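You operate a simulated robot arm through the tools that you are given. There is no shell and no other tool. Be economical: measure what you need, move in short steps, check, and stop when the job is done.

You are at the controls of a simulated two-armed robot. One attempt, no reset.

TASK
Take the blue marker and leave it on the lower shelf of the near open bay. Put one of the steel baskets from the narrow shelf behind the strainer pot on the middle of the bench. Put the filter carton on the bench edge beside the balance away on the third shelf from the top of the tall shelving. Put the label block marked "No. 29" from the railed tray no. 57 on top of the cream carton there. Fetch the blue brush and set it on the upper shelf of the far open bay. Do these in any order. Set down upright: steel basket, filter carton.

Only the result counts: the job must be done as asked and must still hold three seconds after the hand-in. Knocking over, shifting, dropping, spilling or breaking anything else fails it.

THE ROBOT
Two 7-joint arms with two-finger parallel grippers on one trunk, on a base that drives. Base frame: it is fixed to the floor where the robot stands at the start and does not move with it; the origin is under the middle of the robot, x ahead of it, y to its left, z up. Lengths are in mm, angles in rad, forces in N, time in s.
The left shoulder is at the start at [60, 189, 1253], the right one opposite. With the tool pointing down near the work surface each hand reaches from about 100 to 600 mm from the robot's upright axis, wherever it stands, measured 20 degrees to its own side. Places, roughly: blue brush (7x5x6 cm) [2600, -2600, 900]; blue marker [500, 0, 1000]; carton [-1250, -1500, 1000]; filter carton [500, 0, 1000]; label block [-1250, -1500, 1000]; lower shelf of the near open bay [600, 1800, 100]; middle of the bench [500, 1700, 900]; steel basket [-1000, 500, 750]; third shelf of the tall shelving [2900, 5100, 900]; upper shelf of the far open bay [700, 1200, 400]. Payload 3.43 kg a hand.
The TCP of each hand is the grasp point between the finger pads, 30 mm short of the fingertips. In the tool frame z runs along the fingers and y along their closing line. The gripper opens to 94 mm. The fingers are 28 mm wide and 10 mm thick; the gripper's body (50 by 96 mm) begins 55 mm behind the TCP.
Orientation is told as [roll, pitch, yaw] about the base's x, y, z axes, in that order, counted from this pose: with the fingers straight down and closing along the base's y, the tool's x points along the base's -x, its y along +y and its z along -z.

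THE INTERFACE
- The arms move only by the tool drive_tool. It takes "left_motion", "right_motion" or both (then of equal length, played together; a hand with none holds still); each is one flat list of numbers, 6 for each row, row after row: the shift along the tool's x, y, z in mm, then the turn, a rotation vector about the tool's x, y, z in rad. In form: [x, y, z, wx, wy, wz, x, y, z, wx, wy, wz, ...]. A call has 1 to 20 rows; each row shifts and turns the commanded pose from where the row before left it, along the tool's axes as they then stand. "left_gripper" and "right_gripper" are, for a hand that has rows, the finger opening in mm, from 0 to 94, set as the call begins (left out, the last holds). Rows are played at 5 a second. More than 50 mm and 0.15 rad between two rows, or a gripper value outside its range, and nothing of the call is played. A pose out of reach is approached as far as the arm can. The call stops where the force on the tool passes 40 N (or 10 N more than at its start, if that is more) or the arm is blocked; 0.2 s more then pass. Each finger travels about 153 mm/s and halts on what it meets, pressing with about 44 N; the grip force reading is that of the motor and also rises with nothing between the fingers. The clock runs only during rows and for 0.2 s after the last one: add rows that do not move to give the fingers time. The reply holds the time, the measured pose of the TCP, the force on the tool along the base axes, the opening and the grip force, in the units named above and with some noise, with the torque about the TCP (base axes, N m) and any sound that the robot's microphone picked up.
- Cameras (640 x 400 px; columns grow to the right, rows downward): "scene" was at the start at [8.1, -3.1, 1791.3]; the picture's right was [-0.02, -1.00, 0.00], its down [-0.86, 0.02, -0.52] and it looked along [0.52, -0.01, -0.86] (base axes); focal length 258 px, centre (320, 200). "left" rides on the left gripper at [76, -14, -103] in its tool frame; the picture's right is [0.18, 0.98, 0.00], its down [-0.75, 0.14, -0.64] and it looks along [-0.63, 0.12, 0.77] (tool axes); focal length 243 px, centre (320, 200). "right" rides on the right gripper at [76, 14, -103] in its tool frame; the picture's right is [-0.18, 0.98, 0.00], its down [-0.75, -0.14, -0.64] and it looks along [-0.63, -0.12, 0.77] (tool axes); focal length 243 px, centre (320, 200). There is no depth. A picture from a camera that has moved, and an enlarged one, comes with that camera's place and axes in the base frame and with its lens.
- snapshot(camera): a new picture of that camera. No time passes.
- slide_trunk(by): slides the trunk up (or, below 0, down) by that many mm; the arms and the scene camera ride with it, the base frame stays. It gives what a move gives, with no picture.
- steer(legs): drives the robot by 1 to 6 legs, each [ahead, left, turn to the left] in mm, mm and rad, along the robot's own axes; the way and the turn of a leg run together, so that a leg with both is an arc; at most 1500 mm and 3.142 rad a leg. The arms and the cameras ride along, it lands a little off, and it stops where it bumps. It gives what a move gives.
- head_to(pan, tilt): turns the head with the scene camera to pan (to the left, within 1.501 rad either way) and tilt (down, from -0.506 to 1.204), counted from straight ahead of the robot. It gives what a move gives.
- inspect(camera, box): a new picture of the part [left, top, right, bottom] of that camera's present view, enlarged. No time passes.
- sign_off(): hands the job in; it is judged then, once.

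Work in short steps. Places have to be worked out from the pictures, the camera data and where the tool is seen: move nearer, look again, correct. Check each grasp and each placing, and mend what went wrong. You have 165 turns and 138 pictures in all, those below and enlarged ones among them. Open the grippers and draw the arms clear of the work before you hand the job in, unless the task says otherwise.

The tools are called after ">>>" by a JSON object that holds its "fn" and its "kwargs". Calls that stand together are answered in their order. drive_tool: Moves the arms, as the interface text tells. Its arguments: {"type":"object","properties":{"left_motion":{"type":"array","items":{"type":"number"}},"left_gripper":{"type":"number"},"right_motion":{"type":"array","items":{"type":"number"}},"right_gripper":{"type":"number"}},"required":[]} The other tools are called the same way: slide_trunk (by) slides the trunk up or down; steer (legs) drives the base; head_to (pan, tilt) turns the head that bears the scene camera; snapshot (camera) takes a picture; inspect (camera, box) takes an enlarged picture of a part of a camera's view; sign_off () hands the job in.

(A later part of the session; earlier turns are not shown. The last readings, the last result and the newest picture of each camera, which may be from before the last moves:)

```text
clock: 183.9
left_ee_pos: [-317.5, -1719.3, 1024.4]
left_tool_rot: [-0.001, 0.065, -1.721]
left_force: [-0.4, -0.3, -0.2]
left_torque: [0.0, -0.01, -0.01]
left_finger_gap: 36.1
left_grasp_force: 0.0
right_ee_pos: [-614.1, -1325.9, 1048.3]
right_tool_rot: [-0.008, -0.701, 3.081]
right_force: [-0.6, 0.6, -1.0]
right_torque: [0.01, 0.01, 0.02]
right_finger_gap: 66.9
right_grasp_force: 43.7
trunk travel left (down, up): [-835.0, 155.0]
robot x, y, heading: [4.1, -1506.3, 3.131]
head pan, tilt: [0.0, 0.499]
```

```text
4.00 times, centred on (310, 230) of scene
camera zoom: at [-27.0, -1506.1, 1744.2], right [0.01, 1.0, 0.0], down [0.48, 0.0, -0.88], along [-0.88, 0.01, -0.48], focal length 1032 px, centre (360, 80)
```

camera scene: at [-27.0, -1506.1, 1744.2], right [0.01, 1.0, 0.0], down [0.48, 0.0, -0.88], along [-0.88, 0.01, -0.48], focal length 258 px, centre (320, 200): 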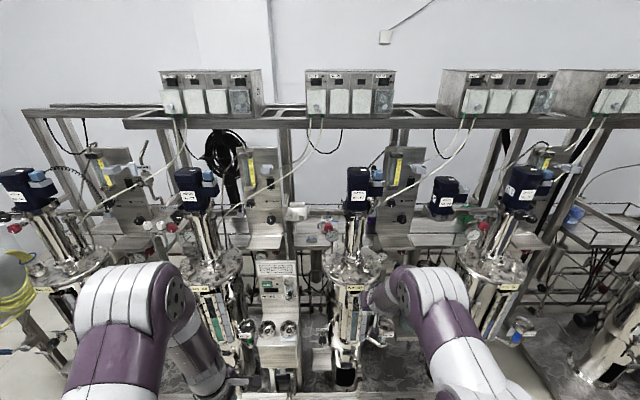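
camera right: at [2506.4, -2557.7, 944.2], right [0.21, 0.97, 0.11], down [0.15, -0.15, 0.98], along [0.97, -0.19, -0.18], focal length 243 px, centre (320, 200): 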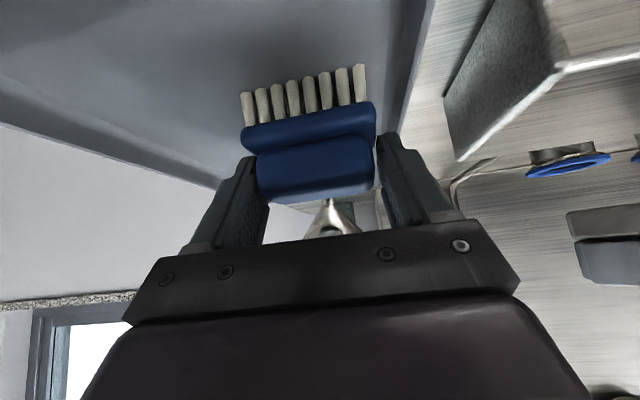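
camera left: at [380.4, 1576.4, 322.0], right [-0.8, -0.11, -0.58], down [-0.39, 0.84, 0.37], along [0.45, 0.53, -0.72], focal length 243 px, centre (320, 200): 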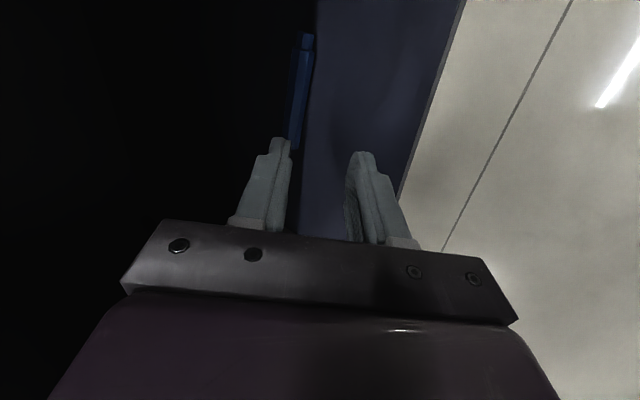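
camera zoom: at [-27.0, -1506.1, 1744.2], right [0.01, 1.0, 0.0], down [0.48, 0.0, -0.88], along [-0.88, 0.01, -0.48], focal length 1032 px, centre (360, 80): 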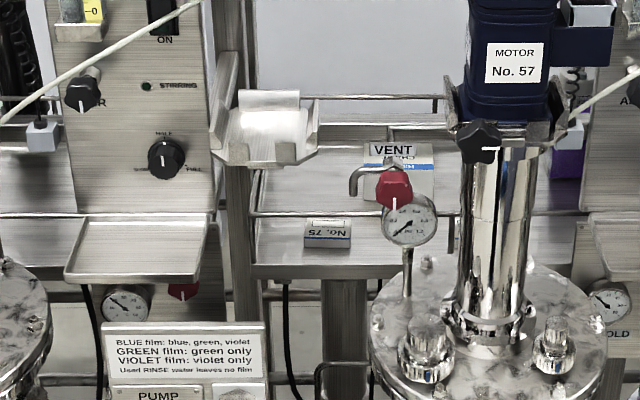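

The tray with rails is behind, left of pot 57, bearing a block ("No. 75") and a carton behind the VENT pipe. I retract the right hand (brush), raise the trunk, and drive a bit nearer for a better view.

>>> {"fn": "drive_tool", "kwargs": {"right_motion": [23.9, -2.4, -31, 0, 0, 0, 23.9, -2.4, -31, 0, 0, 0, 23.9, -2.4, -31, 0, 0, 0, 23.9, -2.4, -31, 0, 0, 0, 23.9, -2.4, -31, 0, 0, 0, 0, 0, 0, 0, 0, 0]}}

>>> {"fn": "slide_trunk", "kwargs": {"by": 155}}

>>> {"fn": "steer", "kwargs": {"legs": [[250, 60, 0]]}}

>>> {"fn": "head_to", "kwargs": {"pan": -0.1, "tilt": 0.75}}

>>> {"fn": "snapshot", "kwargs": {"camera": "scene"}}

```text
clock: 185.3
left_ee_pos: [-318.6, -1719.0, 1025.4]
left_tool_rot: [-0.002, 0.064, -1.72]
left_force: [-0.5, -0.4, 0.1]
left_torque: [0.0, 0.0, 0.01]
left_finger_gap: 35.8
left_grasp_force: 0.2
right_ee_pos: [-421.0, -1329.3, 1090.2]
right_tool_rot: [-0.009, -0.699, 3.08]
right_force: [-0.5, 0.3, -1.0]
right_torque: [-0.03, -0.01, 0.02]
right_finger_gap: 66.8
right_grasp_force: 43.7
trunk travel left (down, up): [-835.0, 155.0]
robot x, y, heading: [3.7, -1504.0, 3.132]
head pan, tilt: [0.0, 0.499]
```

```text
clock: 187.1
left_ee_pos: [-317.2, -1720.1, 1180.7]
left_tool_rot: [0.0, 0.064, -1.72]
left_force: [0.2, -0.1, -0.4]
left_torque: [-0.01, -0.01, -0.01]
left_finger_gap: 35.9
left_grasp_force: 0.0
right_ee_pos: [-420.4, -1329.5, 1244.9]
right_tool_rot: [-0.005, -0.701, 3.081]
right_force: [0.1, 0.0, 0.5]
right_torque: [0.01, -0.01, -0.02]
right_finger_gap: 66.8
right_grasp_force: 44.5
trunk travel left (down, up): [-990.0, 0.0]
robot x, y, heading: [4.1, -1504.6, 3.134]
head pan, tilt: [0.0, 0.499]
```

```text
clock: 188.9
left_ee_pos: [-565.8, -1776.9, 1182.6]
left_tool_rot: [-0.002, 0.065, -1.718]
left_force: [-0.3, -0.3, 0.2]
left_torque: [-0.01, 0.03, 0.02]
left_finger_gap: 35.9
left_grasp_force: 0.0
right_ee_pos: [-669.6, -1388.5, 1246.0]
right_tool_rot: [-0.005, -0.7, 3.083]
right_force: [-0.1, 0.0, 0.2]
right_torque: [-0.04, 0.0, 0.03]
right_finger_gap: 66.6
right_grasp_force: 44.1
trunk travel left (down, up): [-990.0, 0.0]
robot x, y, heading: [-247.1, -1563.0, 3.138]
head pan, tilt: [0.0, 0.499]
```

```text
clock: 189.7
left_ee_pos: [-568.1, -1777.9, 1180.8]
left_tool_rot: [-0.001, 0.064, -1.719]
left_force: [-0.1, 1.0, -0.7]
left_torque: [-0.02, -0.01, 0.01]
left_finger_gap: 36.1
left_grasp_force: 0.1
right_ee_pos: [-672.2, -1388.4, 1245.9]
right_tool_rot: [-0.009, -0.699, 3.083]
right_force: [-0.6, -0.6, -0.9]
right_torque: [-0.02, -0.05, 0.0]
right_finger_gap: 66.9
right_grasp_force: 44.1
trunk travel left (down, up): [-990.0, 0.0]
robot x, y, heading: [-247.8, -1562.1, 3.136]
head pan, tilt: [-0.099, 0.75]
```

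```text
83 pictures are left
camera scene: at [-269.9, -1556.7, 1877.2], right [0.11, 0.99, 0.0], down [0.68, -0.07, -0.73], along [-0.73, 0.08, -0.68], focal length 258 px, centre (320, 200)
```

scene: 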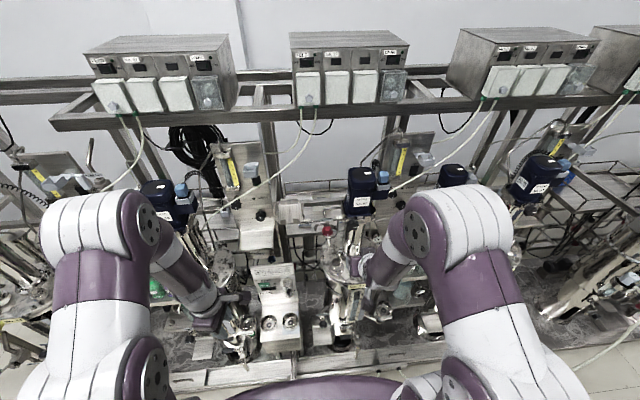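

>>> {"fn": "inspect", "kwargs": {"camera": "scene", "box": [250, 170, 394, 260]}}

```text
4.44 times, centred on (322, 215) of scene
camera zoom: at [-269.9, -1556.7, 1877.2], right [0.11, 0.99, 0.0], down [0.68, -0.07, -0.73], along [-0.73, 0.08, -0.68], focal length 1147 px, centre (311, 133)
```

zoom: 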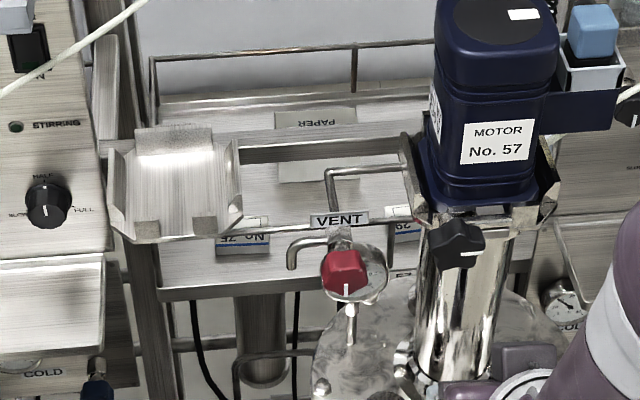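

Triangulation: block 75 at ≈(-1177,-1536,873); block "29" ≈(-1170,-1346,870) behind pot 57's motor column; carton "PAPER" further back. I need to know how close the base can stand: look down.

>>> {"fn": "head_to", "kwargs": {"pan": 0.0, "tilt": 1.2}}

>>> {"fn": "snapshot", "kwargs": {"camera": "scene"}}

>>> {"fn": "snapshot", "kwargs": {"camera": "left"}}

```text
clock: 190.6
left_ee_pos: [-566.1, -1777.9, 1181.1]
left_tool_rot: [-0.003, 0.064, -1.718]
left_force: [-0.4, 0.2, 0.4]
left_torque: [-0.05, 0.01, -0.02]
left_finger_gap: 35.9
left_grasp_force: 0.1
right_ee_pos: [-670.6, -1388.3, 1246.5]
right_tool_rot: [-0.008, -0.7, 3.083]
right_force: [-0.4, 0.1, -0.2]
right_torque: [0.04, 0.03, 0.01]
right_finger_gap: 66.8
right_grasp_force: 44.5
trunk travel left (down, up): [-990.0, 0.0]
robot x, y, heading: [-245.1, -1559.8, 3.139]
head pan, tilt: [0.0, 1.201]
```

```text
81 pictures are left
camera scene: at [-241.9, -1564.7, 1845.5], right [0.01, 1.0, 0.0], down [0.93, -0.01, -0.36], along [-0.36, 0.0, -0.93], focal length 258 px, centre (320, 200)
```

scene: 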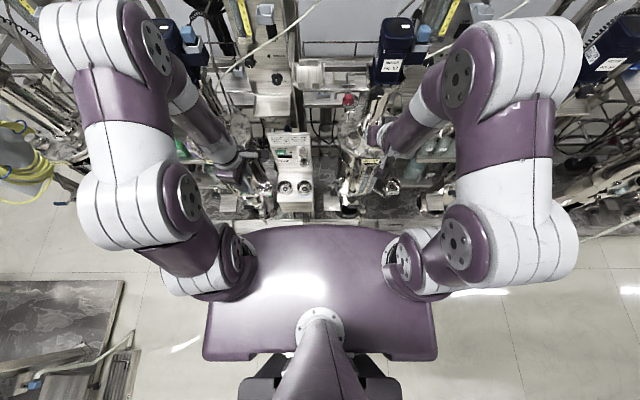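

```text
80 pictures are left
camera left: at [-569.9, -1708.4, 1288.3], right [1.0, 0.04, 0.01], down [0.02, -0.81, 0.59], along [0.03, -0.59, -0.81], focal length 243 px, centre (320, 200)
```

left: 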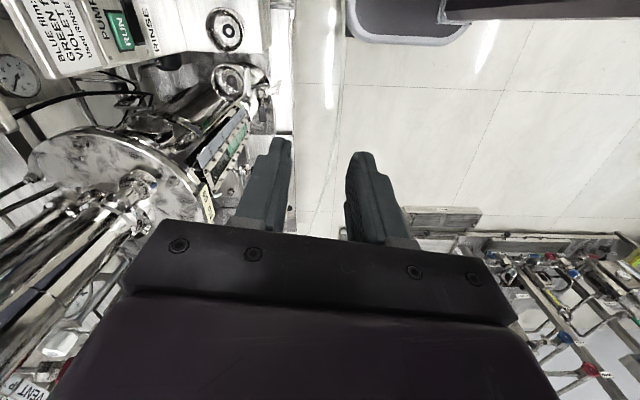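

The base front reaches only ~220 mm ahead of the axis; skid front x≈-680, so I can later stand at x≈-430. First I deliver the brush: turn round and go back to the bays.

>>> {"fn": "steer", "kwargs": {"legs": [[-300, 0, 0], [0, 0, 3.14], [-280, 0, 0], [0, 1500, 0], [0, 1500, 0]]}}

>>> {"fn": "head_to", "kwargs": {"pan": 0.0, "tilt": 0.6}}

>>> {"fn": "slide_trunk", "kwargs": {"by": -400}}

>>> {"fn": "slide_trunk", "kwargs": {"by": -250}}

>>> {"fn": "snapshot", "kwargs": {"camera": "scene"}}

```text
clock: 215.5
left_ee_pos: [348.6, 1636.3, 1180.9]
left_tool_rot: [-0.002, 0.064, 1.35]
left_force: [0.1, 1.0, 0.1]
left_torque: [-0.03, -0.01, 0.0]
left_finger_gap: 35.9
left_grasp_force: 0.2
right_ee_pos: [425.0, 1242.0, 1246.3]
right_tool_rot: [-0.006, -0.7, -0.131]
right_force: [0.1, -0.3, -1.7]
right_torque: [0.02, -0.01, -0.01]
right_finger_gap: 67.1
right_grasp_force: 44.1
trunk travel left (down, up): [-990.0, 0.0]
robot x, y, heading: [8.8, 1445.2, -0.077]
head pan, tilt: [0.0, 1.201]
```

```text
clock: 216.5
left_ee_pos: [348.8, 1636.9, 1180.6]
left_tool_rot: [-0.002, 0.066, 1.35]
left_force: [0.0, -0.4, -0.5]
left_torque: [0.0, 0.01, 0.02]
left_finger_gap: 35.7
left_grasp_force: 0.1
right_ee_pos: [423.8, 1241.5, 1246.0]
right_tool_rot: [-0.006, -0.701, -0.131]
right_force: [-0.2, -0.4, -0.9]
right_torque: [0.01, -0.01, 0.03]
right_finger_gap: 66.7
right_grasp_force: 43.8
trunk travel left (down, up): [-990.0, 0.0]
robot x, y, heading: [13.5, 1446.0, -0.082]
head pan, tilt: [0.0, 0.6]
```

```text
clock: 218.8
left_ee_pos: [349.4, 1638.2, 930.5]
left_tool_rot: [-0.014, 0.064, 1.348]
left_force: [-6.2, -10.4, 19.6]
left_torque: [-0.22, -0.34, -0.24]
left_finger_gap: 34.4
left_grasp_force: 0.1
right_ee_pos: [421.0, 1242.3, 991.7]
right_tool_rot: [-0.005, -0.7, -0.129]
right_force: [-0.3, 0.7, -0.7]
right_torque: [0.02, -0.01, 0.0]
right_finger_gap: 66.6
right_grasp_force: 43.7
trunk travel left (down, up): [-735.0, 255.0]
robot x, y, heading: [12.7, 1445.2, -0.075]
head pan, tilt: [0.0, 0.6]
stopped: the force on the tool passed its limit at 138 N (the readings are from after the stop); the commanded pose is now the measured one
```

```text
clock: 219.2
left_ee_pos: [349.9, 1635.9, 930.0]
left_tool_rot: [-0.015, 0.063, 1.348]
left_force: [-8.7, -5.7, 16.4]
left_torque: [-0.08, -0.22, -0.09]
left_finger_gap: 32.3
left_grasp_force: 0.0
right_ee_pos: [421.1, 1241.8, 989.0]
right_tool_rot: [-0.004, -0.699, -0.129]
right_force: [0.6, -0.2, -0.8]
right_torque: [-0.03, 0.03, 0.01]
right_finger_gap: 67.0
right_grasp_force: 44.5
trunk travel left (down, up): [-734.0, 256.0]
robot x, y, heading: [12.8, 1445.8, -0.077]
head pan, tilt: [0.0, 0.6]
stopped: the force on the tool passed its limit at 49 N (the readings are from after the stop); the commanded pose is now the measured one
```

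```text
79 pictures are left
camera scene: at [36.4, 1441.1, 1633.8], right [-0.08, -1.0, 0.0], down [-0.56, 0.04, -0.83], along [0.82, -0.06, -0.56], focal length 258 px, centre (320, 200)
```

scene: 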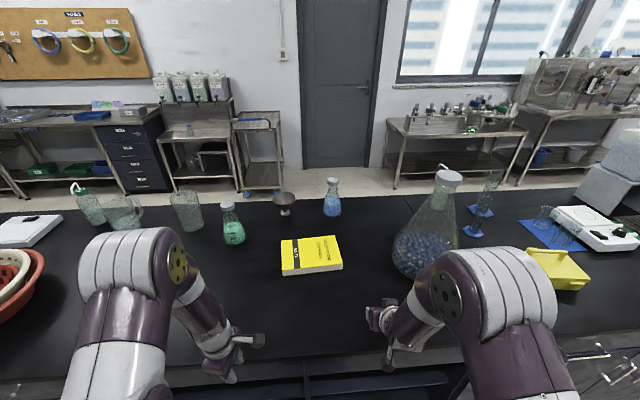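

Heading drifted and the left fingertips touched the bare bench edge; nothing was hit. Raise, correct the heading, back off, then lower.

>>> {"fn": "slide_trunk", "kwargs": {"by": 60}}

>>> {"fn": "steer", "kwargs": {"legs": [[-300, 0, 0], [0, 0, 0.077]]}}

```text
clock: 220.2
left_ee_pos: [352.9, 1638.1, 990.1]
left_tool_rot: [-0.012, 0.063, 1.347]
left_force: [-0.3, -0.2, -0.3]
left_torque: [-0.03, 0.03, 0.04]
left_finger_gap: 36.3
left_grasp_force: 0.1
right_ee_pos: [424.7, 1242.7, 1049.2]
right_tool_rot: [-0.007, -0.698, -0.128]
right_force: [1.1, -0.9, -1.3]
right_torque: [0.01, 0.0, 0.01]
right_finger_gap: 67.2
right_grasp_force: 43.8
trunk travel left (down, up): [-794.0, 196.0]
robot x, y, heading: [9.4, 1444.7, -0.08]
head pan, tilt: [0.0, 0.6]
```

```text
clock: 222.7
left_ee_pos: [43.4, 1686.7, 988.7]
left_tool_rot: [-0.013, 0.066, 1.431]
left_force: [-0.1, 0.0, 0.4]
left_torque: [0.03, 0.04, 0.02]
left_finger_gap: 35.9
left_grasp_force: 0.0
right_ee_pos: [145.7, 1297.2, 1048.8]
right_tool_rot: [-0.004, -0.7, -0.047]
right_force: [1.0, -0.1, -1.5]
right_torque: [0.05, 0.01, 0.01]
right_finger_gap: 67.0
right_grasp_force: 43.8
trunk travel left (down, up): [-794.0, 196.0]
robot x, y, heading: [-282.6, 1468.0, 0.006]
head pan, tilt: [0.0, 0.6]
```

Lower the trunk 450 (in two steps) and view the far bay.

>>> {"fn": "slide_trunk", "kwargs": {"by": -400}}

>>> {"fn": "slide_trunk", "kwargs": {"by": -70}}

>>> {"fn": "snapshot", "kwargs": {"camera": "scene"}}

>>> {"fn": "snapshot", "kwargs": {"camera": "right"}}

```text
clock: 226.5
left_ee_pos: [41.3, 1688.0, 589.8]
left_tool_rot: [-0.017, 0.063, 1.431]
left_force: [0.2, -0.2, -0.2]
left_torque: [0.0, 0.02, -0.01]
left_finger_gap: 35.8
left_grasp_force: 0.0
right_ee_pos: [145.2, 1298.8, 648.5]
right_tool_rot: [-0.006, -0.698, -0.047]
right_force: [-1.0, 0.8, -1.3]
right_torque: [0.02, 0.01, 0.01]
right_finger_gap: 66.9
right_grasp_force: 44.2
trunk travel left (down, up): [-394.0, 596.0]
robot x, y, heading: [-283.9, 1467.8, 0.007]
head pan, tilt: [0.0, 0.6]
```

```text
clock: 227.6
left_ee_pos: [42.6, 1687.7, 520.0]
left_tool_rot: [-0.017, 0.063, 1.431]
left_force: [0.1, -0.3, -0.5]
left_torque: [0.02, -0.03, -0.01]
left_finger_gap: 36.1
left_grasp_force: 0.0
right_ee_pos: [146.0, 1298.7, 580.3]
right_tool_rot: [-0.008, -0.7, -0.046]
right_force: [0.8, 0.1, -0.6]
right_torque: [0.01, -0.01, 0.0]
right_finger_gap: 66.9
right_grasp_force: 44.6
trunk travel left (down, up): [-324.0, 666.0]
robot x, y, heading: [-282.2, 1464.5, 0.002]
head pan, tilt: [0.0, 0.6]
```

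```text
78 pictures are left
camera scene: at [-253.1, 1466.4, 1223.9], right [0.01, -1.0, 0.0], down [-0.56, 0.0, -0.83], along [0.83, 0.0, -0.56], focal length 258 px, centre (320, 200)
```

scene: 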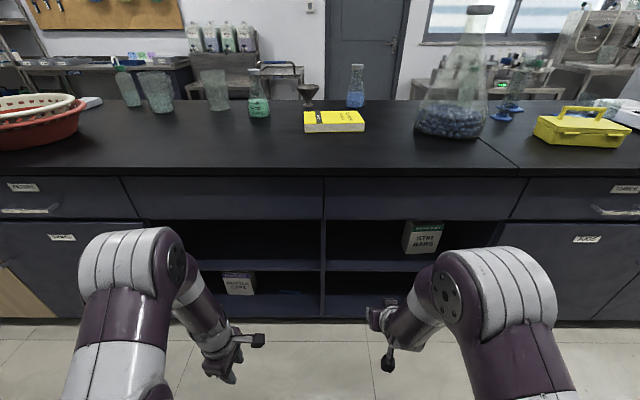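

```text
77 pictures are left
camera right: at [23.2, 1319.6, 608.6], right [0.19, 0.98, 0.11], down [0.16, -0.14, 0.98], along [0.97, -0.17, -0.18], focal length 243 px, centre (320, 200)
```

right: 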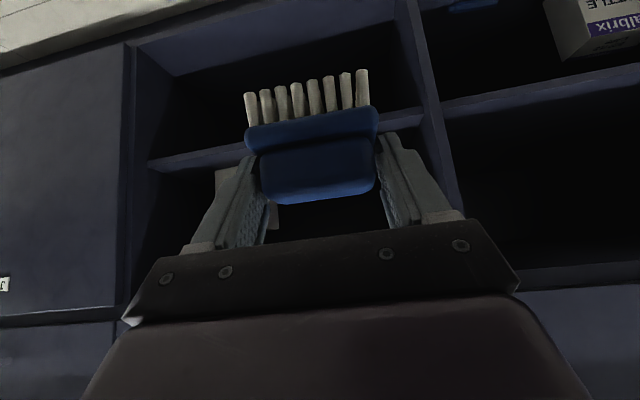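

Upper shelf seems recessed (front ≈ x 480–520, z≈380–390). Pitch the hand a bit flatter, drive 170 ahead and look again.

>>> {"fn": "drive_tool", "kwargs": {"right_motion": [0, 0, 0, 0, -0.12, 0, 0, 0, 0, 0, -0.12, 0, 0, 0, 0, 0, 0, 0]}}

>>> {"fn": "steer", "kwargs": {"legs": [[160, 0, 0]]}}

>>> {"fn": "snapshot", "kwargs": {"camera": "right"}}

>>> {"fn": "snapshot", "kwargs": {"camera": "scene"}}

```text
clock: 228.4
left_ee_pos: [41.4, 1685.7, 519.5]
left_tool_rot: [-0.017, 0.062, 1.431]
left_force: [0.4, 0.8, -0.3]
left_torque: [-0.01, -0.01, -0.01]
left_finger_gap: 35.8
left_grasp_force: 0.0
right_ee_pos: [146.4, 1298.8, 579.4]
right_tool_rot: [-0.008, -0.941, -0.042]
right_force: [0.1, 0.0, -1.1]
right_torque: [0.0, -0.01, -0.02]
right_finger_gap: 66.8
right_grasp_force: 43.8
trunk travel left (down, up): [-324.0, 666.0]
robot x, y, heading: [-284.0, 1468.7, 0.003]
head pan, tilt: [0.0, 0.6]
```

```text
clock: 229.8
left_ee_pos: [199.1, 1690.0, 518.0]
left_tool_rot: [-0.015, 0.062, 1.435]
left_force: [-0.1, -0.1, -0.9]
left_torque: [-0.01, -0.01, -0.03]
left_finger_gap: 35.9
left_grasp_force: 0.0
right_ee_pos: [303.9, 1301.0, 578.3]
right_tool_rot: [-0.008, -0.938, -0.039]
right_force: [-0.1, 0.0, -1.0]
right_torque: [0.0, 0.04, -0.02]
right_finger_gap: 67.0
right_grasp_force: 43.8
trunk travel left (down, up): [-324.0, 666.0]
robot x, y, heading: [-118.7, 1468.4, 0.004]
head pan, tilt: [0.0, 0.6]
```

```text
76 pictures are left
camera right: at [177.8, 1322.2, 578.0], right [0.15, 0.98, 0.14], down [-0.08, -0.13, 0.99], along [0.98, -0.16, 0.06], focal length 243 px, centre (320, 200)
```

right: 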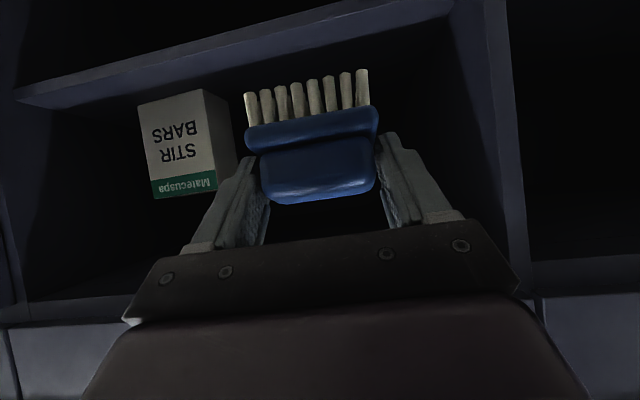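

```text
75 pictures are left
camera scene: at [-95.3, 1467.6, 1223.8], right [0.01, -1.0, 0.0], down [-0.57, 0.0, -0.82], along [0.82, 0.01, -0.57], focal length 258 px, centre (320, 200)
```

scene: 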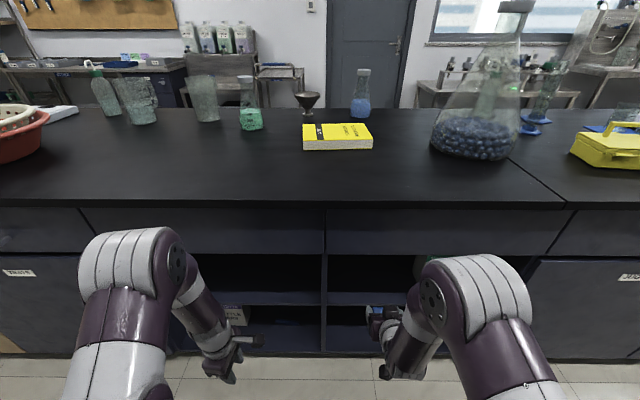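

Shelf top z≈395, front x≈500; opening top ≈680. Drive 60 ahead, then reach in at y≈1300.

>>> {"fn": "steer", "kwargs": {"legs": [[60, 0, 0]]}}

>>> {"fn": "drive_tool", "kwargs": {"right_motion": [-6.1, 1.3, 36, 0, 0, 0, -6.1, 1.3, 36, 0, 0, 0, -6.1, 1.3, 36, 0, 0, 0, -6.1, 1.3, 36, 0, 0, 0, -6.1, 1.3, 36, 0, 0, 0, -6.1, 1.3, 36, 0, 0, 0, 0, 0, 0, 0, 0, 0]}}

>>> {"fn": "snapshot", "kwargs": {"camera": "right"}}

```text
clock: 230.8
left_ee_pos: [257.7, 1690.2, 519.9]
left_tool_rot: [-0.015, 0.063, 1.436]
left_force: [0.3, -0.1, 0.8]
left_torque: [0.0, 0.02, -0.02]
left_finger_gap: 36.0
left_grasp_force: 0.0
right_ee_pos: [364.5, 1302.8, 578.9]
right_tool_rot: [-0.009, -0.938, -0.041]
right_force: [0.0, -0.3, -1.7]
right_torque: [0.01, -0.01, -0.01]
right_finger_gap: 67.0
right_grasp_force: 43.7
trunk travel left (down, up): [-324.0, 666.0]
robot x, y, heading: [-66.7, 1469.1, 0.008]
head pan, tilt: [0.0, 0.6]
```

```text
clock: 232.3
left_ee_pos: [257.5, 1690.5, 517.7]
left_tool_rot: [-0.014, 0.062, 1.434]
left_force: [0.9, 0.5, 0.9]
left_torque: [0.02, 0.0, -0.03]
left_finger_gap: 36.0
left_grasp_force: 0.0
right_ee_pos: [560.2, 1301.2, 481.7]
right_tool_rot: [-0.008, -0.939, -0.04]
right_force: [-0.6, -0.2, -1.6]
right_torque: [0.0, 0.01, 0.0]
right_finger_gap: 67.2
right_grasp_force: 44.0
trunk travel left (down, up): [-324.0, 666.0]
robot x, y, heading: [-63.3, 1468.7, 0.003]
head pan, tilt: [0.0, 0.6]
```

```text
74 pictures are left
camera right: at [434.5, 1320.6, 480.4], right [0.15, 0.98, 0.14], down [-0.08, -0.13, 0.99], along [0.98, -0.16, 0.06], focal length 243 px, centre (320, 200)
```

right: 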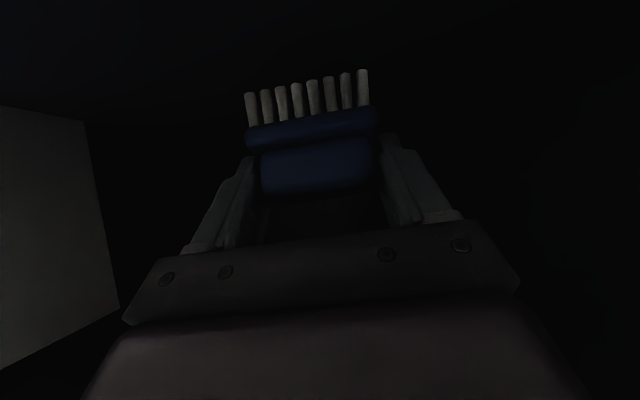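

Advance 20 mm and creep down to contact.

>>> {"fn": "drive_tool", "kwargs": {"right_motion": [-11.8, 0.8, 16, 0, 0, 0, 8, 0, 5.9, 0, 0, 0, 3.2, 0, 2.4, 0, 0, 0, 3.2, 0, 2.4, 0, 0, 0, 3.2, 0, 2.4, 0, 0, 0, 3.2, 0, 2.4, 0, 0, 0, 3.2, 0, 2.4, 0, 0, 0, 3.2, 0, 2.4, 0, 0, 0]}}

```text
clock: 234.2
left_ee_pos: [256.4, 1689.7, 521.2]
left_tool_rot: [-0.019, 0.063, 1.437]
left_force: [-0.3, 0.4, 0.4]
left_torque: [0.01, 0.01, 0.0]
left_finger_gap: 35.8
left_grasp_force: 0.0
right_ee_pos: [580.3, 1300.2, 454.2]
right_tool_rot: [-0.008, -0.953, -0.043]
right_force: [-4.4, -2.9, 27.6]
right_torque: [-0.03, 0.38, -0.01]
right_finger_gap: 66.9
right_grasp_force: 43.6
trunk travel left (down, up): [-324.0, 666.0]
robot x, y, heading: [-67.2, 1466.7, 0.012]
head pan, tilt: [0.0, 0.6]
```

Contact (27 N). Ease 3 mm, release, then withdraw along the tool axis.

>>> {"fn": "drive_tool", "kwargs": {"right_motion": [-2.4, 0, -1.8, 0, 0, 0, 0, 0, 0, 0, 0, 0]}}

>>> {"fn": "drive_tool", "kwargs": {"right_motion": [0, 0, 0, 0, 0, 0, 0, 0, 0, 0, 0, 0, 0, 0, 0, 0, 0, 0], "right_gripper": 84}}

>>> {"fn": "drive_tool", "kwargs": {"right_motion": [0, 0, -15, 0, 0, 0, 0, 0, -30, 0, 0, 0, 0, 0, -38, 0, 0, 0, 0, 0, -38, 0, 0, 0, 0, 0, -38, 0, 0, 0, 0, 0, 0, 0, 0, 0]}}

>>> {"fn": "snapshot", "kwargs": {"camera": "right"}}

```text
clock: 234.8
left_ee_pos: [256.6, 1691.1, 518.7]
left_tool_rot: [-0.018, 0.062, 1.435]
left_force: [-0.1, -0.4, -0.6]
left_torque: [0.0, -0.03, 0.0]
left_finger_gap: 36.0
left_grasp_force: 0.1
right_ee_pos: [580.8, 1301.6, 454.4]
right_tool_rot: [-0.007, -0.945, -0.039]
right_force: [8.2, -3.6, 22.5]
right_torque: [-0.07, -0.34, -0.04]
right_finger_gap: 66.9
right_grasp_force: 43.4
trunk travel left (down, up): [-324.0, 666.0]
robot x, y, heading: [-68.0, 1469.1, 0.012]
head pan, tilt: [0.0, 0.6]
```

```text
clock: 235.6
left_ee_pos: [257.9, 1690.4, 518.5]
left_tool_rot: [-0.016, 0.062, 1.435]
left_force: [0.3, -0.3, -0.7]
left_torque: [0.02, -0.01, 0.02]
left_finger_gap: 36.1
left_grasp_force: 0.0
right_ee_pos: [579.4, 1301.0, 449.5]
right_tool_rot: [-0.007, -0.939, -0.04]
right_force: [-0.7, -0.1, 0.0]
right_torque: [-0.04, 0.0, -0.02]
right_finger_gap: 83.9
right_grasp_force: 0.1
trunk travel left (down, up): [-324.0, 666.0]
robot x, y, heading: [-68.4, 1469.6, 0.012]
head pan, tilt: [0.0, 0.6]
```

```text
clock: 236.9
left_ee_pos: [258.1, 1690.8, 518.3]
left_tool_rot: [-0.015, 0.061, 1.435]
left_force: [-0.1, 0.0, -0.3]
left_torque: [0.01, 0.0, 0.04]
left_finger_gap: 36.1
left_grasp_force: 0.0
right_ee_pos: [452.1, 1307.3, 544.7]
right_tool_rot: [-0.008, -0.939, -0.041]
right_force: [0.6, -0.5, -0.2]
right_torque: [-0.01, 0.06, 0.0]
right_finger_gap: 84.1
right_grasp_force: 0.2
trunk travel left (down, up): [-324.0, 666.0]
robot x, y, heading: [-63.8, 1470.9, 0.008]
head pan, tilt: [0.0, 0.6]
```

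```text
73 pictures are left
camera right: at [324.8, 1327.2, 542.7], right [0.15, 0.98, 0.14], down [-0.08, -0.13, 0.99], along [0.98, -0.16, 0.06], focal length 243 px, centre (320, 200)
```

right: 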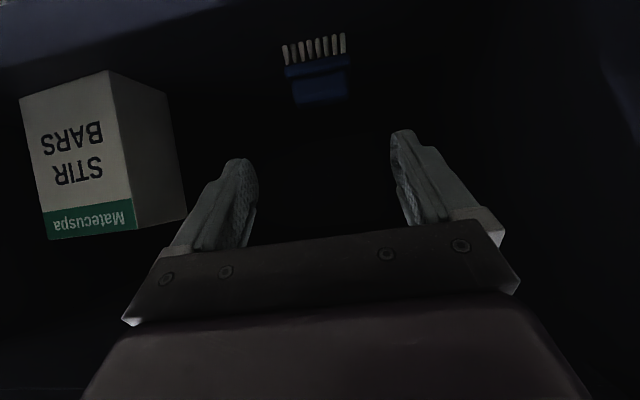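

Brush stands on the upper shelf. Back off, tuck the right hand, raise the trunk.

>>> {"fn": "steer", "kwargs": {"legs": [[-240, 0, -0.008]]}}

>>> {"fn": "drive_tool", "kwargs": {"right_motion": [22, 0, -30.3, 0, 0, 0, 22, 0, -30.3, 0, 0, 0, 22, 0, -30.3, 0, 0, 0, 22, 0, -30.3, 0, 0, 0, 0, 0, 0, 0, 0, 0]}}

>>> {"fn": "slide_trunk", "kwargs": {"by": 400}}

>>> {"fn": "slide_trunk", "kwargs": {"by": 240}}

>>> {"fn": "steer", "kwargs": {"legs": [[0, -1000, 0]]}}

```text
clock: 238.7
left_ee_pos: [21.0, 1686.5, 520.0]
left_tool_rot: [-0.016, 0.063, 1.423]
left_force: [-0.1, 0.2, -0.4]
left_torque: [0.01, -0.01, -0.01]
left_finger_gap: 35.9
left_grasp_force: 0.0
right_ee_pos: [211.4, 1299.1, 543.9]
right_tool_rot: [-0.007, -0.939, -0.051]
right_force: [-0.4, -1.0, -0.2]
right_torque: [-0.01, 0.01, -0.02]
right_finger_gap: 84.0
right_grasp_force: 0.1
trunk travel left (down, up): [-324.0, 666.0]
robot x, y, heading: [-303.4, 1469.2, -0.007]
head pan, tilt: [0.0, 0.6]
```

```text
clock: 239.9
left_ee_pos: [21.6, 1685.7, 519.4]
left_tool_rot: [-0.015, 0.062, 1.426]
left_force: [0.1, 0.0, -0.2]
left_torque: [-0.01, -0.01, 0.02]
left_finger_gap: 35.8
left_grasp_force: 0.0
right_ee_pos: [61.1, 1309.8, 544.9]
right_tool_rot: [-0.009, -0.939, -0.052]
right_force: [-0.1, 0.2, -0.4]
right_torque: [0.0, 0.01, 0.02]
right_finger_gap: 84.3
right_grasp_force: 0.0
trunk travel left (down, up): [-324.0, 666.0]
robot x, y, heading: [-304.5, 1471.1, -0.002]
head pan, tilt: [0.0, 0.6]
```

```text
clock: 243.8
left_ee_pos: [21.5, 1685.1, 917.9]
left_tool_rot: [-0.015, 0.062, 1.424]
left_force: [0.6, 0.3, 0.4]
left_torque: [0.05, -0.03, -0.04]
left_finger_gap: 36.3
left_grasp_force: 0.1
right_ee_pos: [61.0, 1309.5, 945.4]
right_tool_rot: [-0.009, -0.939, -0.05]
right_force: [0.0, 0.0, -0.3]
right_torque: [-0.04, 0.02, 0.03]
right_finger_gap: 84.0
right_grasp_force: 0.0
trunk travel left (down, up): [-724.0, 266.0]
robot x, y, heading: [-300.8, 1467.6, -0.002]
head pan, tilt: [0.0, 0.6]
```

```text
clock: 246.2
left_ee_pos: [22.6, 1685.2, 1158.9]
left_tool_rot: [-0.016, 0.064, 1.423]
left_force: [-0.1, 0.4, -0.4]
left_torque: [0.02, 0.01, 0.01]
left_finger_gap: 36.3
left_grasp_force: 0.0
right_ee_pos: [62.2, 1308.6, 1186.1]
right_tool_rot: [-0.008, -0.939, -0.051]
right_force: [-0.4, 0.3, -0.2]
right_torque: [0.0, -0.01, 0.01]
right_finger_gap: 83.9
right_grasp_force: 0.1
trunk travel left (down, up): [-964.0, 26.0]
robot x, y, heading: [-304.6, 1466.5, -0.001]
head pan, tilt: [0.0, 0.6]
```

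```text
clock: 251.4
left_ee_pos: [13.9, 677.0, 1159.6]
left_tool_rot: [-0.016, 0.065, 1.401]
left_force: [0.4, 0.4, -0.5]
left_torque: [0.03, 0.0, -0.01]
left_finger_gap: 36.2
left_grasp_force: 0.0
right_ee_pos: [45.4, 299.7, 1184.9]
right_tool_rot: [-0.008, -0.937, -0.072]
right_force: [-0.3, -0.6, 1.1]
right_torque: [0.01, 0.05, 0.0]
right_finger_gap: 83.8
right_grasp_force: 0.0
trunk travel left (down, up): [-964.0, 26.0]
robot x, y, heading: [-316.4, 466.0, -0.024]
head pan, tilt: [0.0, 0.6]
```

Move forward 230 for room, then turn to face -x and look at the narrow shelf.

>>> {"fn": "steer", "kwargs": {"legs": [[230, 0, 0], [0, 0, 3.141]]}}

>>> {"fn": "head_to", "kwargs": {"pan": 0.0, "tilt": 0.6}}

>>> {"fn": "snapshot", "kwargs": {"camera": "scene"}}

```text
clock: 260.5
left_ee_pos: [-418.0, 257.6, 1158.7]
left_tool_rot: [-0.016, 0.062, -1.758]
left_force: [0.0, -0.5, 1.0]
left_torque: [-0.03, 0.01, 0.02]
left_finger_gap: 36.1
left_grasp_force: 0.0
right_ee_pos: [-444.5, 635.4, 1185.5]
right_tool_rot: [-0.01, -0.938, 3.053]
right_force: [0.0, -0.1, 0.1]
right_torque: [-0.03, 0.01, 0.02]
right_finger_gap: 83.9
right_grasp_force: 0.1
trunk travel left (down, up): [-964.0, 26.0]
robot x, y, heading: [-86.3, 461.5, 3.102]
head pan, tilt: [0.0, 0.6]
```

```text
clock: 261.1
left_ee_pos: [-418.2, 256.9, 1158.7]
left_tool_rot: [-0.017, 0.063, -1.756]
left_force: [0.0, -0.7, 0.0]
left_torque: [0.01, 0.0, 0.0]
left_finger_gap: 35.8
left_grasp_force: 0.1
right_ee_pos: [-443.7, 635.7, 1185.4]
right_tool_rot: [-0.009, -0.94, 3.052]
right_force: [0.1, 0.2, -0.6]
right_torque: [0.02, 0.01, -0.02]
right_finger_gap: 84.0
right_grasp_force: 0.1
trunk travel left (down, up): [-964.0, 26.0]
robot x, y, heading: [-86.2, 460.2, 3.103]
head pan, tilt: [0.0, 0.6]
```

```text
72 pictures are left
camera scene: at [-113.9, 460.6, 1863.8], right [0.04, 1.0, 0.0], down [0.56, -0.02, -0.83], along [-0.82, 0.03, -0.56], focal length 258 px, centre (320, 200)
```

scene: 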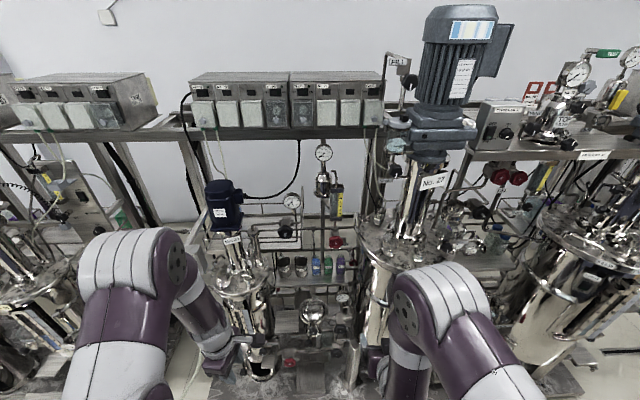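

>>> {"fn": "inspect", "kwargs": {"camera": "scene", "box": [220, 220, 412, 340]}}

```text
3.33 times, centred on (316, 280) of scene
camera zoom: at [-113.9, 460.6, 1863.8], right [0.04, 1.0, 0.0], down [0.56, -0.02, -0.83], along [-0.82, 0.03, -0.56], focal length 860 px, centre (333, -67)
```

zoom: 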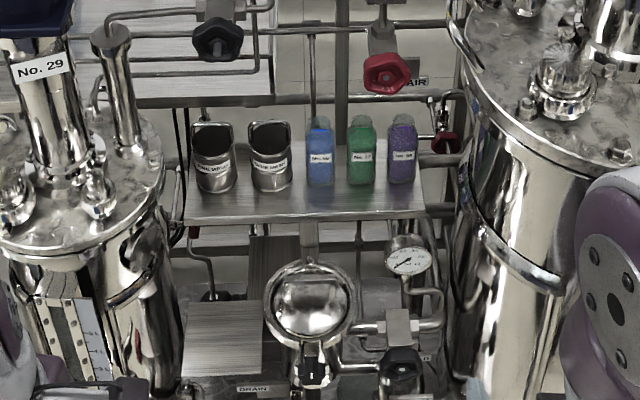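

Two steel mesh baskets stand on the narrow shelf at ≈ y 299 and 391 (x≈-1085), bottles right of them. I'll take the right-hand basket with the right arm: square up, shift to y≈215 and approach.

>>> {"fn": "steer", "kwargs": {"legs": [[0, 0, 0.04], [0, 245, 0], [230, 0, 0]]}}

>>> {"fn": "head_to", "kwargs": {"pan": -0.2, "tilt": 0.9}}

>>> {"fn": "snapshot", "kwargs": {"camera": "scene"}}

>>> {"fn": "snapshot", "kwargs": {"camera": "right"}}

```text
clock: 264.6
left_ee_pos: [-641.3, -0.0, 1159.4]
left_tool_rot: [-0.017, 0.063, -1.716]
left_force: [0.1, 0.3, -0.2]
left_torque: [0.01, 0.01, 0.0]
left_finger_gap: 36.1
left_grasp_force: 0.0
right_ee_pos: [-680.8, 376.3, 1185.6]
right_tool_rot: [-0.009, -0.943, 3.094]
right_force: [-0.5, -0.1, -0.7]
right_torque: [0.02, 0.02, 0.0]
right_finger_gap: 84.0
right_grasp_force: 0.2
trunk travel left (down, up): [-964.0, 26.0]
robot x, y, heading: [-319.1, 219.1, -3.141]
head pan, tilt: [0.0, 0.6]
```

```text
clock: 265.4
left_ee_pos: [-644.2, 1.0, 1157.6]
left_tool_rot: [-0.015, 0.064, -1.715]
left_force: [0.0, -0.6, -0.3]
left_torque: [-0.01, -0.02, 0.01]
left_finger_gap: 35.7
left_grasp_force: 0.0
right_ee_pos: [-685.4, 377.3, 1185.3]
right_tool_rot: [-0.008, -0.936, 3.094]
right_force: [-0.4, 0.4, -0.5]
right_torque: [-0.01, 0.01, -0.02]
right_finger_gap: 83.9
right_grasp_force: 0.0
trunk travel left (down, up): [-964.0, 26.0]
robot x, y, heading: [-322.1, 216.5, -3.142]
head pan, tilt: [-0.201, 0.901]
```

```text
70 pictures are left
camera scene: at [-334.5, 231.9, 1839.1], right [0.2, 0.98, 0.0], down [0.77, -0.16, -0.62], along [-0.61, 0.12, -0.78], focal length 258 px, centre (320, 200)
```

scene: 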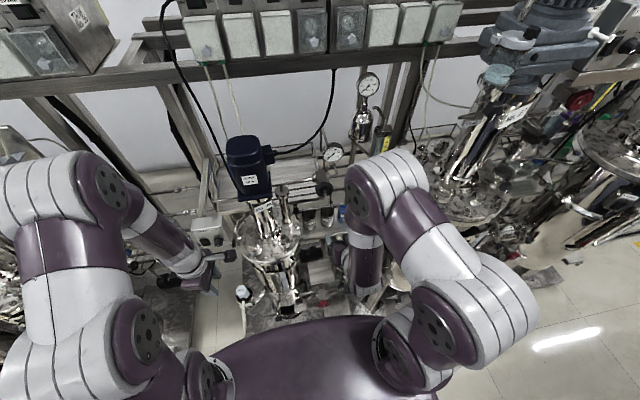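

```text
69 pictures are left
camera right: at [-557.6, 356.3, 1183.9], right [-0.16, -0.98, 0.14], down [0.08, 0.13, 0.99], along [-0.98, 0.17, 0.06], focal length 243 px, centre (320, 200)
```

right: 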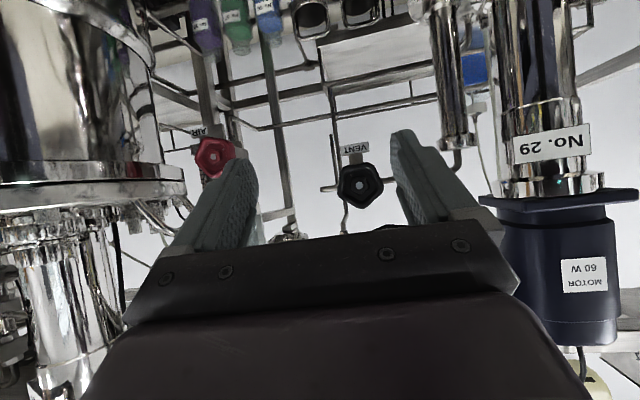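

Lower the right hand 220 mm to view the baskets and pipes level-on.

>>> {"fn": "drive_tool", "kwargs": {"right_motion": [29.6, 0, 21.6, 0, 0, 0, 29.6, 0, 21.6, 0, 0, 0, 29.6, 0, 21.6, 0, 0, 0, 29.6, 0, 21.6, 0, 0, 0, 29.6, 0, 21.6, 0, 0, 0, 29.6, 0, 21.6, 0, 0, 0, 0, 0, 0, 0, 0, 0]}}

>>> {"fn": "snapshot", "kwargs": {"camera": "right"}}

```text
clock: 267.0
left_ee_pos: [-642.3, 2.0, 1159.3]
left_tool_rot: [-0.017, 0.063, -1.715]
left_force: [0.5, 0.6, 0.9]
left_torque: [-0.02, 0.01, -0.01]
left_finger_gap: 36.0
left_grasp_force: 0.0
right_ee_pos: [-683.5, 379.3, 964.4]
right_tool_rot: [-0.008, -0.94, 3.093]
right_force: [-0.4, 0.9, -0.2]
right_torque: [-0.02, 0.03, 0.0]
right_finger_gap: 84.0
right_grasp_force: 0.0
trunk travel left (down, up): [-964.0, 26.0]
robot x, y, heading: [-318.7, 217.9, -3.142]
head pan, tilt: [-0.201, 0.901]
```

```text
68 pictures are left
camera right: at [-556.0, 357.0, 964.2], right [-0.16, -0.98, 0.14], down [0.08, 0.13, 0.99], along [-0.98, 0.17, 0.06], focal length 243 px, centre (320, 200)
```

right: 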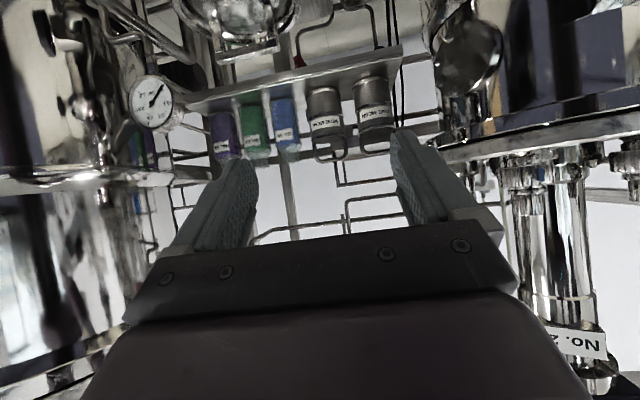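

>>> {"fn": "inspect", "kwargs": {"camera": "right", "box": [180, 40, 436, 200]}}

```text
2.50 times, centred on (308, 120) of right
camera zoom: at [-556.0, 357.0, 964.2], right [-0.16, -0.98, 0.14], down [0.08, 0.13, 0.99], along [-0.98, 0.17, 0.06], focal length 606 px, centre (350, 400)
```

zoom: 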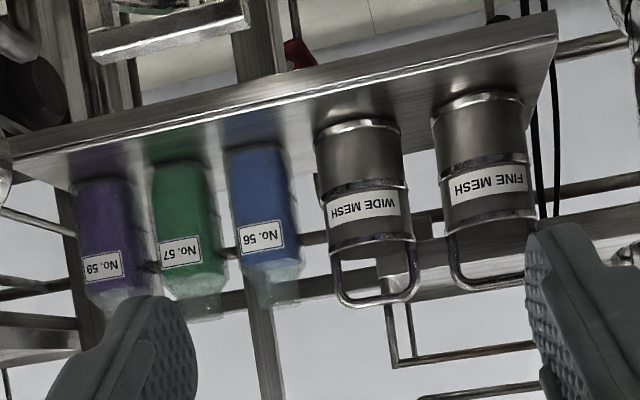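

Wide-mesh basket: centre ≈(-993, 398), z 811–887, with a U-handle up to ≈925 whose top bar runs along y; neighbours are close. I'll pinch the handle's top bar with fingers above/below: roll the right hand 90°.

>>> {"fn": "drive_tool", "kwargs": {"right_motion": [0, 0, 0, 0, 0, -0.143, 0, 0, 0, 0, 0, -0.143, 0, 0, 0, 0, 0, -0.143, 0, 0, 0, 0, 0, -0.143, 0, 0, 0, 0, 0, -0.143, 0, 0, 0, 0, 0, -0.143, 0, 0, 0, 0, 0, -0.143, 0, 0, 0, 0, 0, -0.143, 0, 0, 0, 0, 0, -0.143, 0, 0, 0, 0, 0, -0.143, 0, 0, 0, 0, 0, -0.143, 0, 0, 0, 0, 0, 0], "right_gripper": 40}}

>>> {"fn": "snapshot", "kwargs": {"camera": "right"}}

```text
clock: 269.6
left_ee_pos: [-642.9, 1.0, 1159.3]
left_tool_rot: [-0.016, 0.063, -1.716]
left_force: [-0.3, 0.3, 0.4]
left_torque: [-0.03, -0.02, -0.02]
left_finger_gap: 35.8
left_grasp_force: 0.0
right_ee_pos: [-684.1, 379.9, 965.0]
right_tool_rot: [-0.939, 0.006, -1.625]
right_force: [0.4, 0.0, 0.0]
right_torque: [-0.01, 0.01, 0.01]
right_finger_gap: 40.1
right_grasp_force: 0.0
trunk travel left (down, up): [-964.0, 26.0]
robot x, y, heading: [-320.5, 220.1, -3.14]
head pan, tilt: [-0.201, 0.901]
```

```text
66 pictures are left
camera right: at [-587.8, 449.7, 1014.4], right [0.57, -0.21, -0.79], down [0.39, -0.78, 0.49], along [-0.72, -0.59, -0.36], focal length 243 px, centre (320, 200)
```

right: 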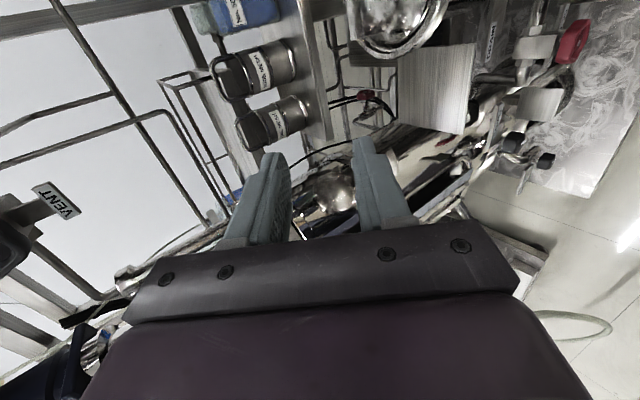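

Roll achieved. Inspect the baskets in this view to triangulate the handle bar.

>>> {"fn": "inspect", "kwargs": {"camera": "right", "box": [150, 0, 374, 140]}}

```text
2.86 times, centred on (262, 70) of right
camera zoom: at [-587.8, 449.7, 1014.4], right [0.57, -0.21, -0.79], down [0.39, -0.78, 0.49], along [-0.72, -0.59, -0.36], focal length 693 px, centre (486, 571)
```

zoom: 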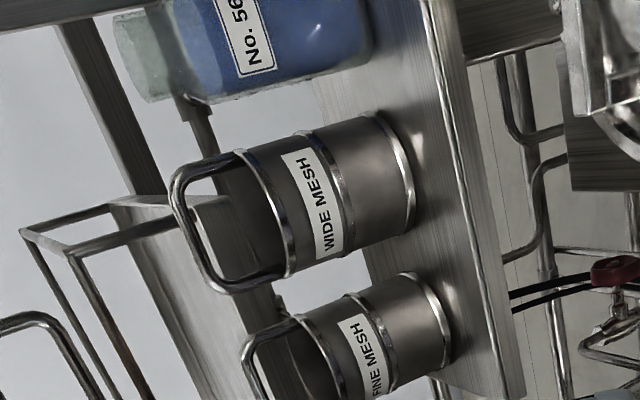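

Bar at ≈(-982,404,923). Move the robot 70 closer and bring the hand to a pre-grasp 120 mm up-axis, opening 26.

>>> {"fn": "steer", "kwargs": {"legs": [[70, 0, 0]]}}

>>> {"fn": "drive_tool", "kwargs": {"right_motion": [3.7, -33.9, 23.3, 0, 0, 0, 3.7, -33.9, 23.3, 0, 0, 0, 3.7, -33.9, 23.3, 0, 0, 0, 0, 0, 0, 0, 0, 0], "right_gripper": 26}}

>>> {"fn": "snapshot", "kwargs": {"camera": "right"}}

```text
clock: 270.6
left_ee_pos: [-708.0, 3.0, 1160.9]
left_tool_rot: [-0.019, 0.064, -1.716]
left_force: [0.6, 0.1, 0.0]
left_torque: [0.01, -0.02, 0.03]
left_finger_gap: 35.9
left_grasp_force: 0.0
right_ee_pos: [-748.2, 378.9, 967.0]
right_tool_rot: [-0.944, 0.008, -1.627]
right_force: [0.4, -0.7, 0.8]
right_torque: [0.02, 0.01, 0.0]
right_finger_gap: 40.0
right_grasp_force: 0.0
trunk travel left (down, up): [-964.0, 26.0]
robot x, y, heading: [-386.5, 219.8, 3.139]
head pan, tilt: [-0.201, 0.901]
```

```text
clock: 271.6
left_ee_pos: [-712.2, 1.0, 1160.0]
left_tool_rot: [-0.016, 0.062, -1.716]
left_force: [0.0, -0.1, 0.0]
left_torque: [-0.01, -0.02, 0.0]
left_finger_gap: 36.0
left_grasp_force: 0.0
right_ee_pos: [-867.2, 396.2, 1006.4]
right_tool_rot: [-0.941, 0.007, -1.626]
right_force: [-0.3, -0.3, -0.6]
right_torque: [0.01, -0.02, -0.07]
right_finger_gap: 26.1
right_grasp_force: 0.0
trunk travel left (down, up): [-964.0, 26.0]
robot x, y, heading: [-388.0, 220.7, 3.143]
head pan, tilt: [-0.201, 0.901]
```

```text
64 pictures are left
camera right: at [-771.5, 467.4, 1055.5], right [0.57, -0.21, -0.79], down [0.39, -0.78, 0.49], along [-0.72, -0.59, -0.36], focal length 243 px, centre (320, 200)
```

right: 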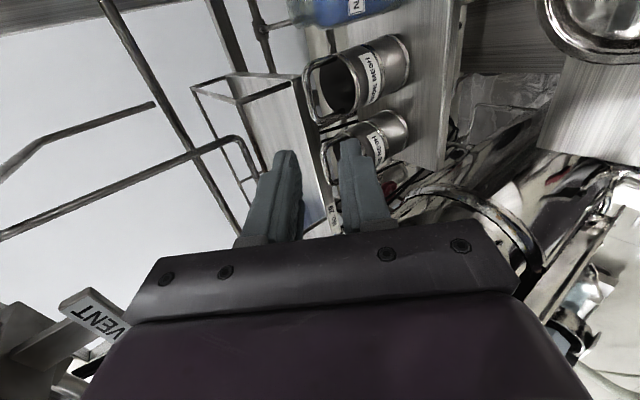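

Refined bar ≈(-994,405,922). Correct laterally and advance 95 mm, then look.

>>> {"fn": "drive_tool", "kwargs": {"right_motion": [1.5, -7.8, 25, 0, 0, 0, 0, 0, 35, 0, 0, 0, 0, 0, 35, 0, 0, 0, 0, 0, 0, 0, 0, 0]}}

>>> {"fn": "inspect", "kwargs": {"camera": "right", "box": [200, 50, 440, 200]}}

```text
clock: 272.6
left_ee_pos: [-712.9, 1.5, 1159.2]
left_tool_rot: [-0.014, 0.064, -1.716]
left_force: [0.2, 0.2, 0.2]
left_torque: [0.02, 0.01, 0.01]
left_finger_gap: 35.9
left_grasp_force: 0.1
right_ee_pos: [-949.7, 402.4, 957.2]
right_tool_rot: [-0.938, 0.007, -1.627]
right_force: [-0.8, 0.1, 0.0]
right_torque: [-0.02, -0.01, 0.05]
right_finger_gap: 25.9
right_grasp_force: 0.0
trunk travel left (down, up): [-964.0, 26.0]
robot x, y, heading: [-386.4, 219.7, 3.141]
head pan, tilt: [-0.201, 0.901]
```

```text
2.67 times, centred on (320, 125) of right
camera zoom: at [-852.8, 472.8, 1006.1], right [0.57, -0.21, -0.79], down [0.39, -0.78, 0.49], along [-0.72, -0.59, -0.36], focal length 647 px, centre (320, 400)
```

zoom: 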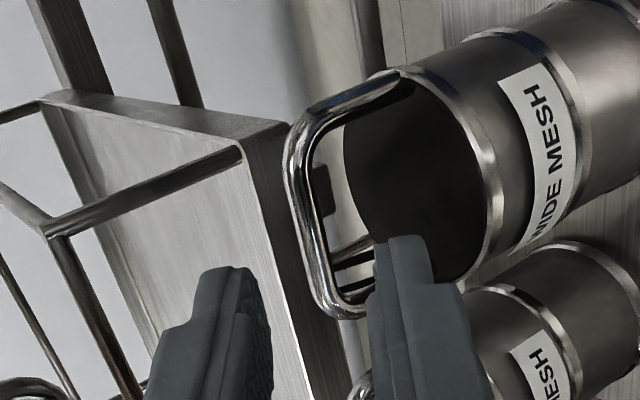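

Geometry agrees; advance the remaining 37 mm so the bar sits between the finger pads.

>>> {"fn": "drive_tool", "kwargs": {"right_motion": [0, 0, 19, 0, 0, 0, 0, 0, 18, 0, 0, 0, 0, 0, 0, 0, 0, 0]}}

>>> {"fn": "inspect", "kwargs": {"camera": "right", "box": [200, 50, 440, 200]}}

```text
clock: 273.4
left_ee_pos: [-711.9, 1.4, 1159.3]
left_tool_rot: [-0.015, 0.062, -1.715]
left_force: [1.0, 0.1, 0.4]
left_torque: [0.0, 0.02, 0.0]
left_finger_gap: 35.9
left_grasp_force: 0.1
right_ee_pos: [-977.7, 404.8, 934.7]
right_tool_rot: [-0.939, 0.007, -1.627]
right_force: [-0.3, 0.3, 0.3]
right_torque: [-0.02, -0.01, -0.06]
right_finger_gap: 26.2
right_grasp_force: 0.0
trunk travel left (down, up): [-964.0, 26.0]
robot x, y, heading: [-387.5, 214.4, 3.141]
head pan, tilt: [-0.201, 0.901]
```

```text
2.67 times, centred on (320, 125) of right
camera zoom: at [-882.6, 475.5, 983.2], right [0.57, -0.21, -0.79], down [0.39, -0.78, 0.49], along [-0.72, -0.59, -0.36], focal length 647 px, centre (320, 400)
```

zoom: 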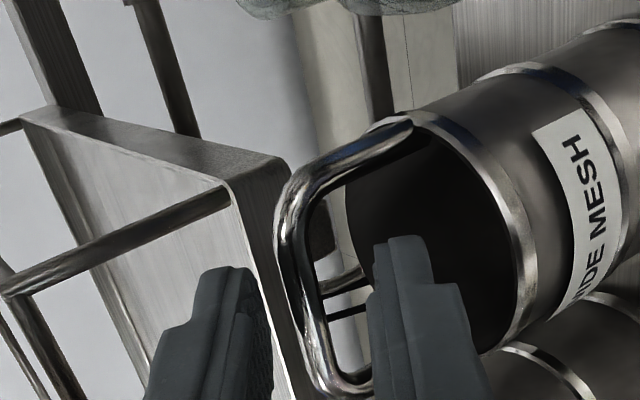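

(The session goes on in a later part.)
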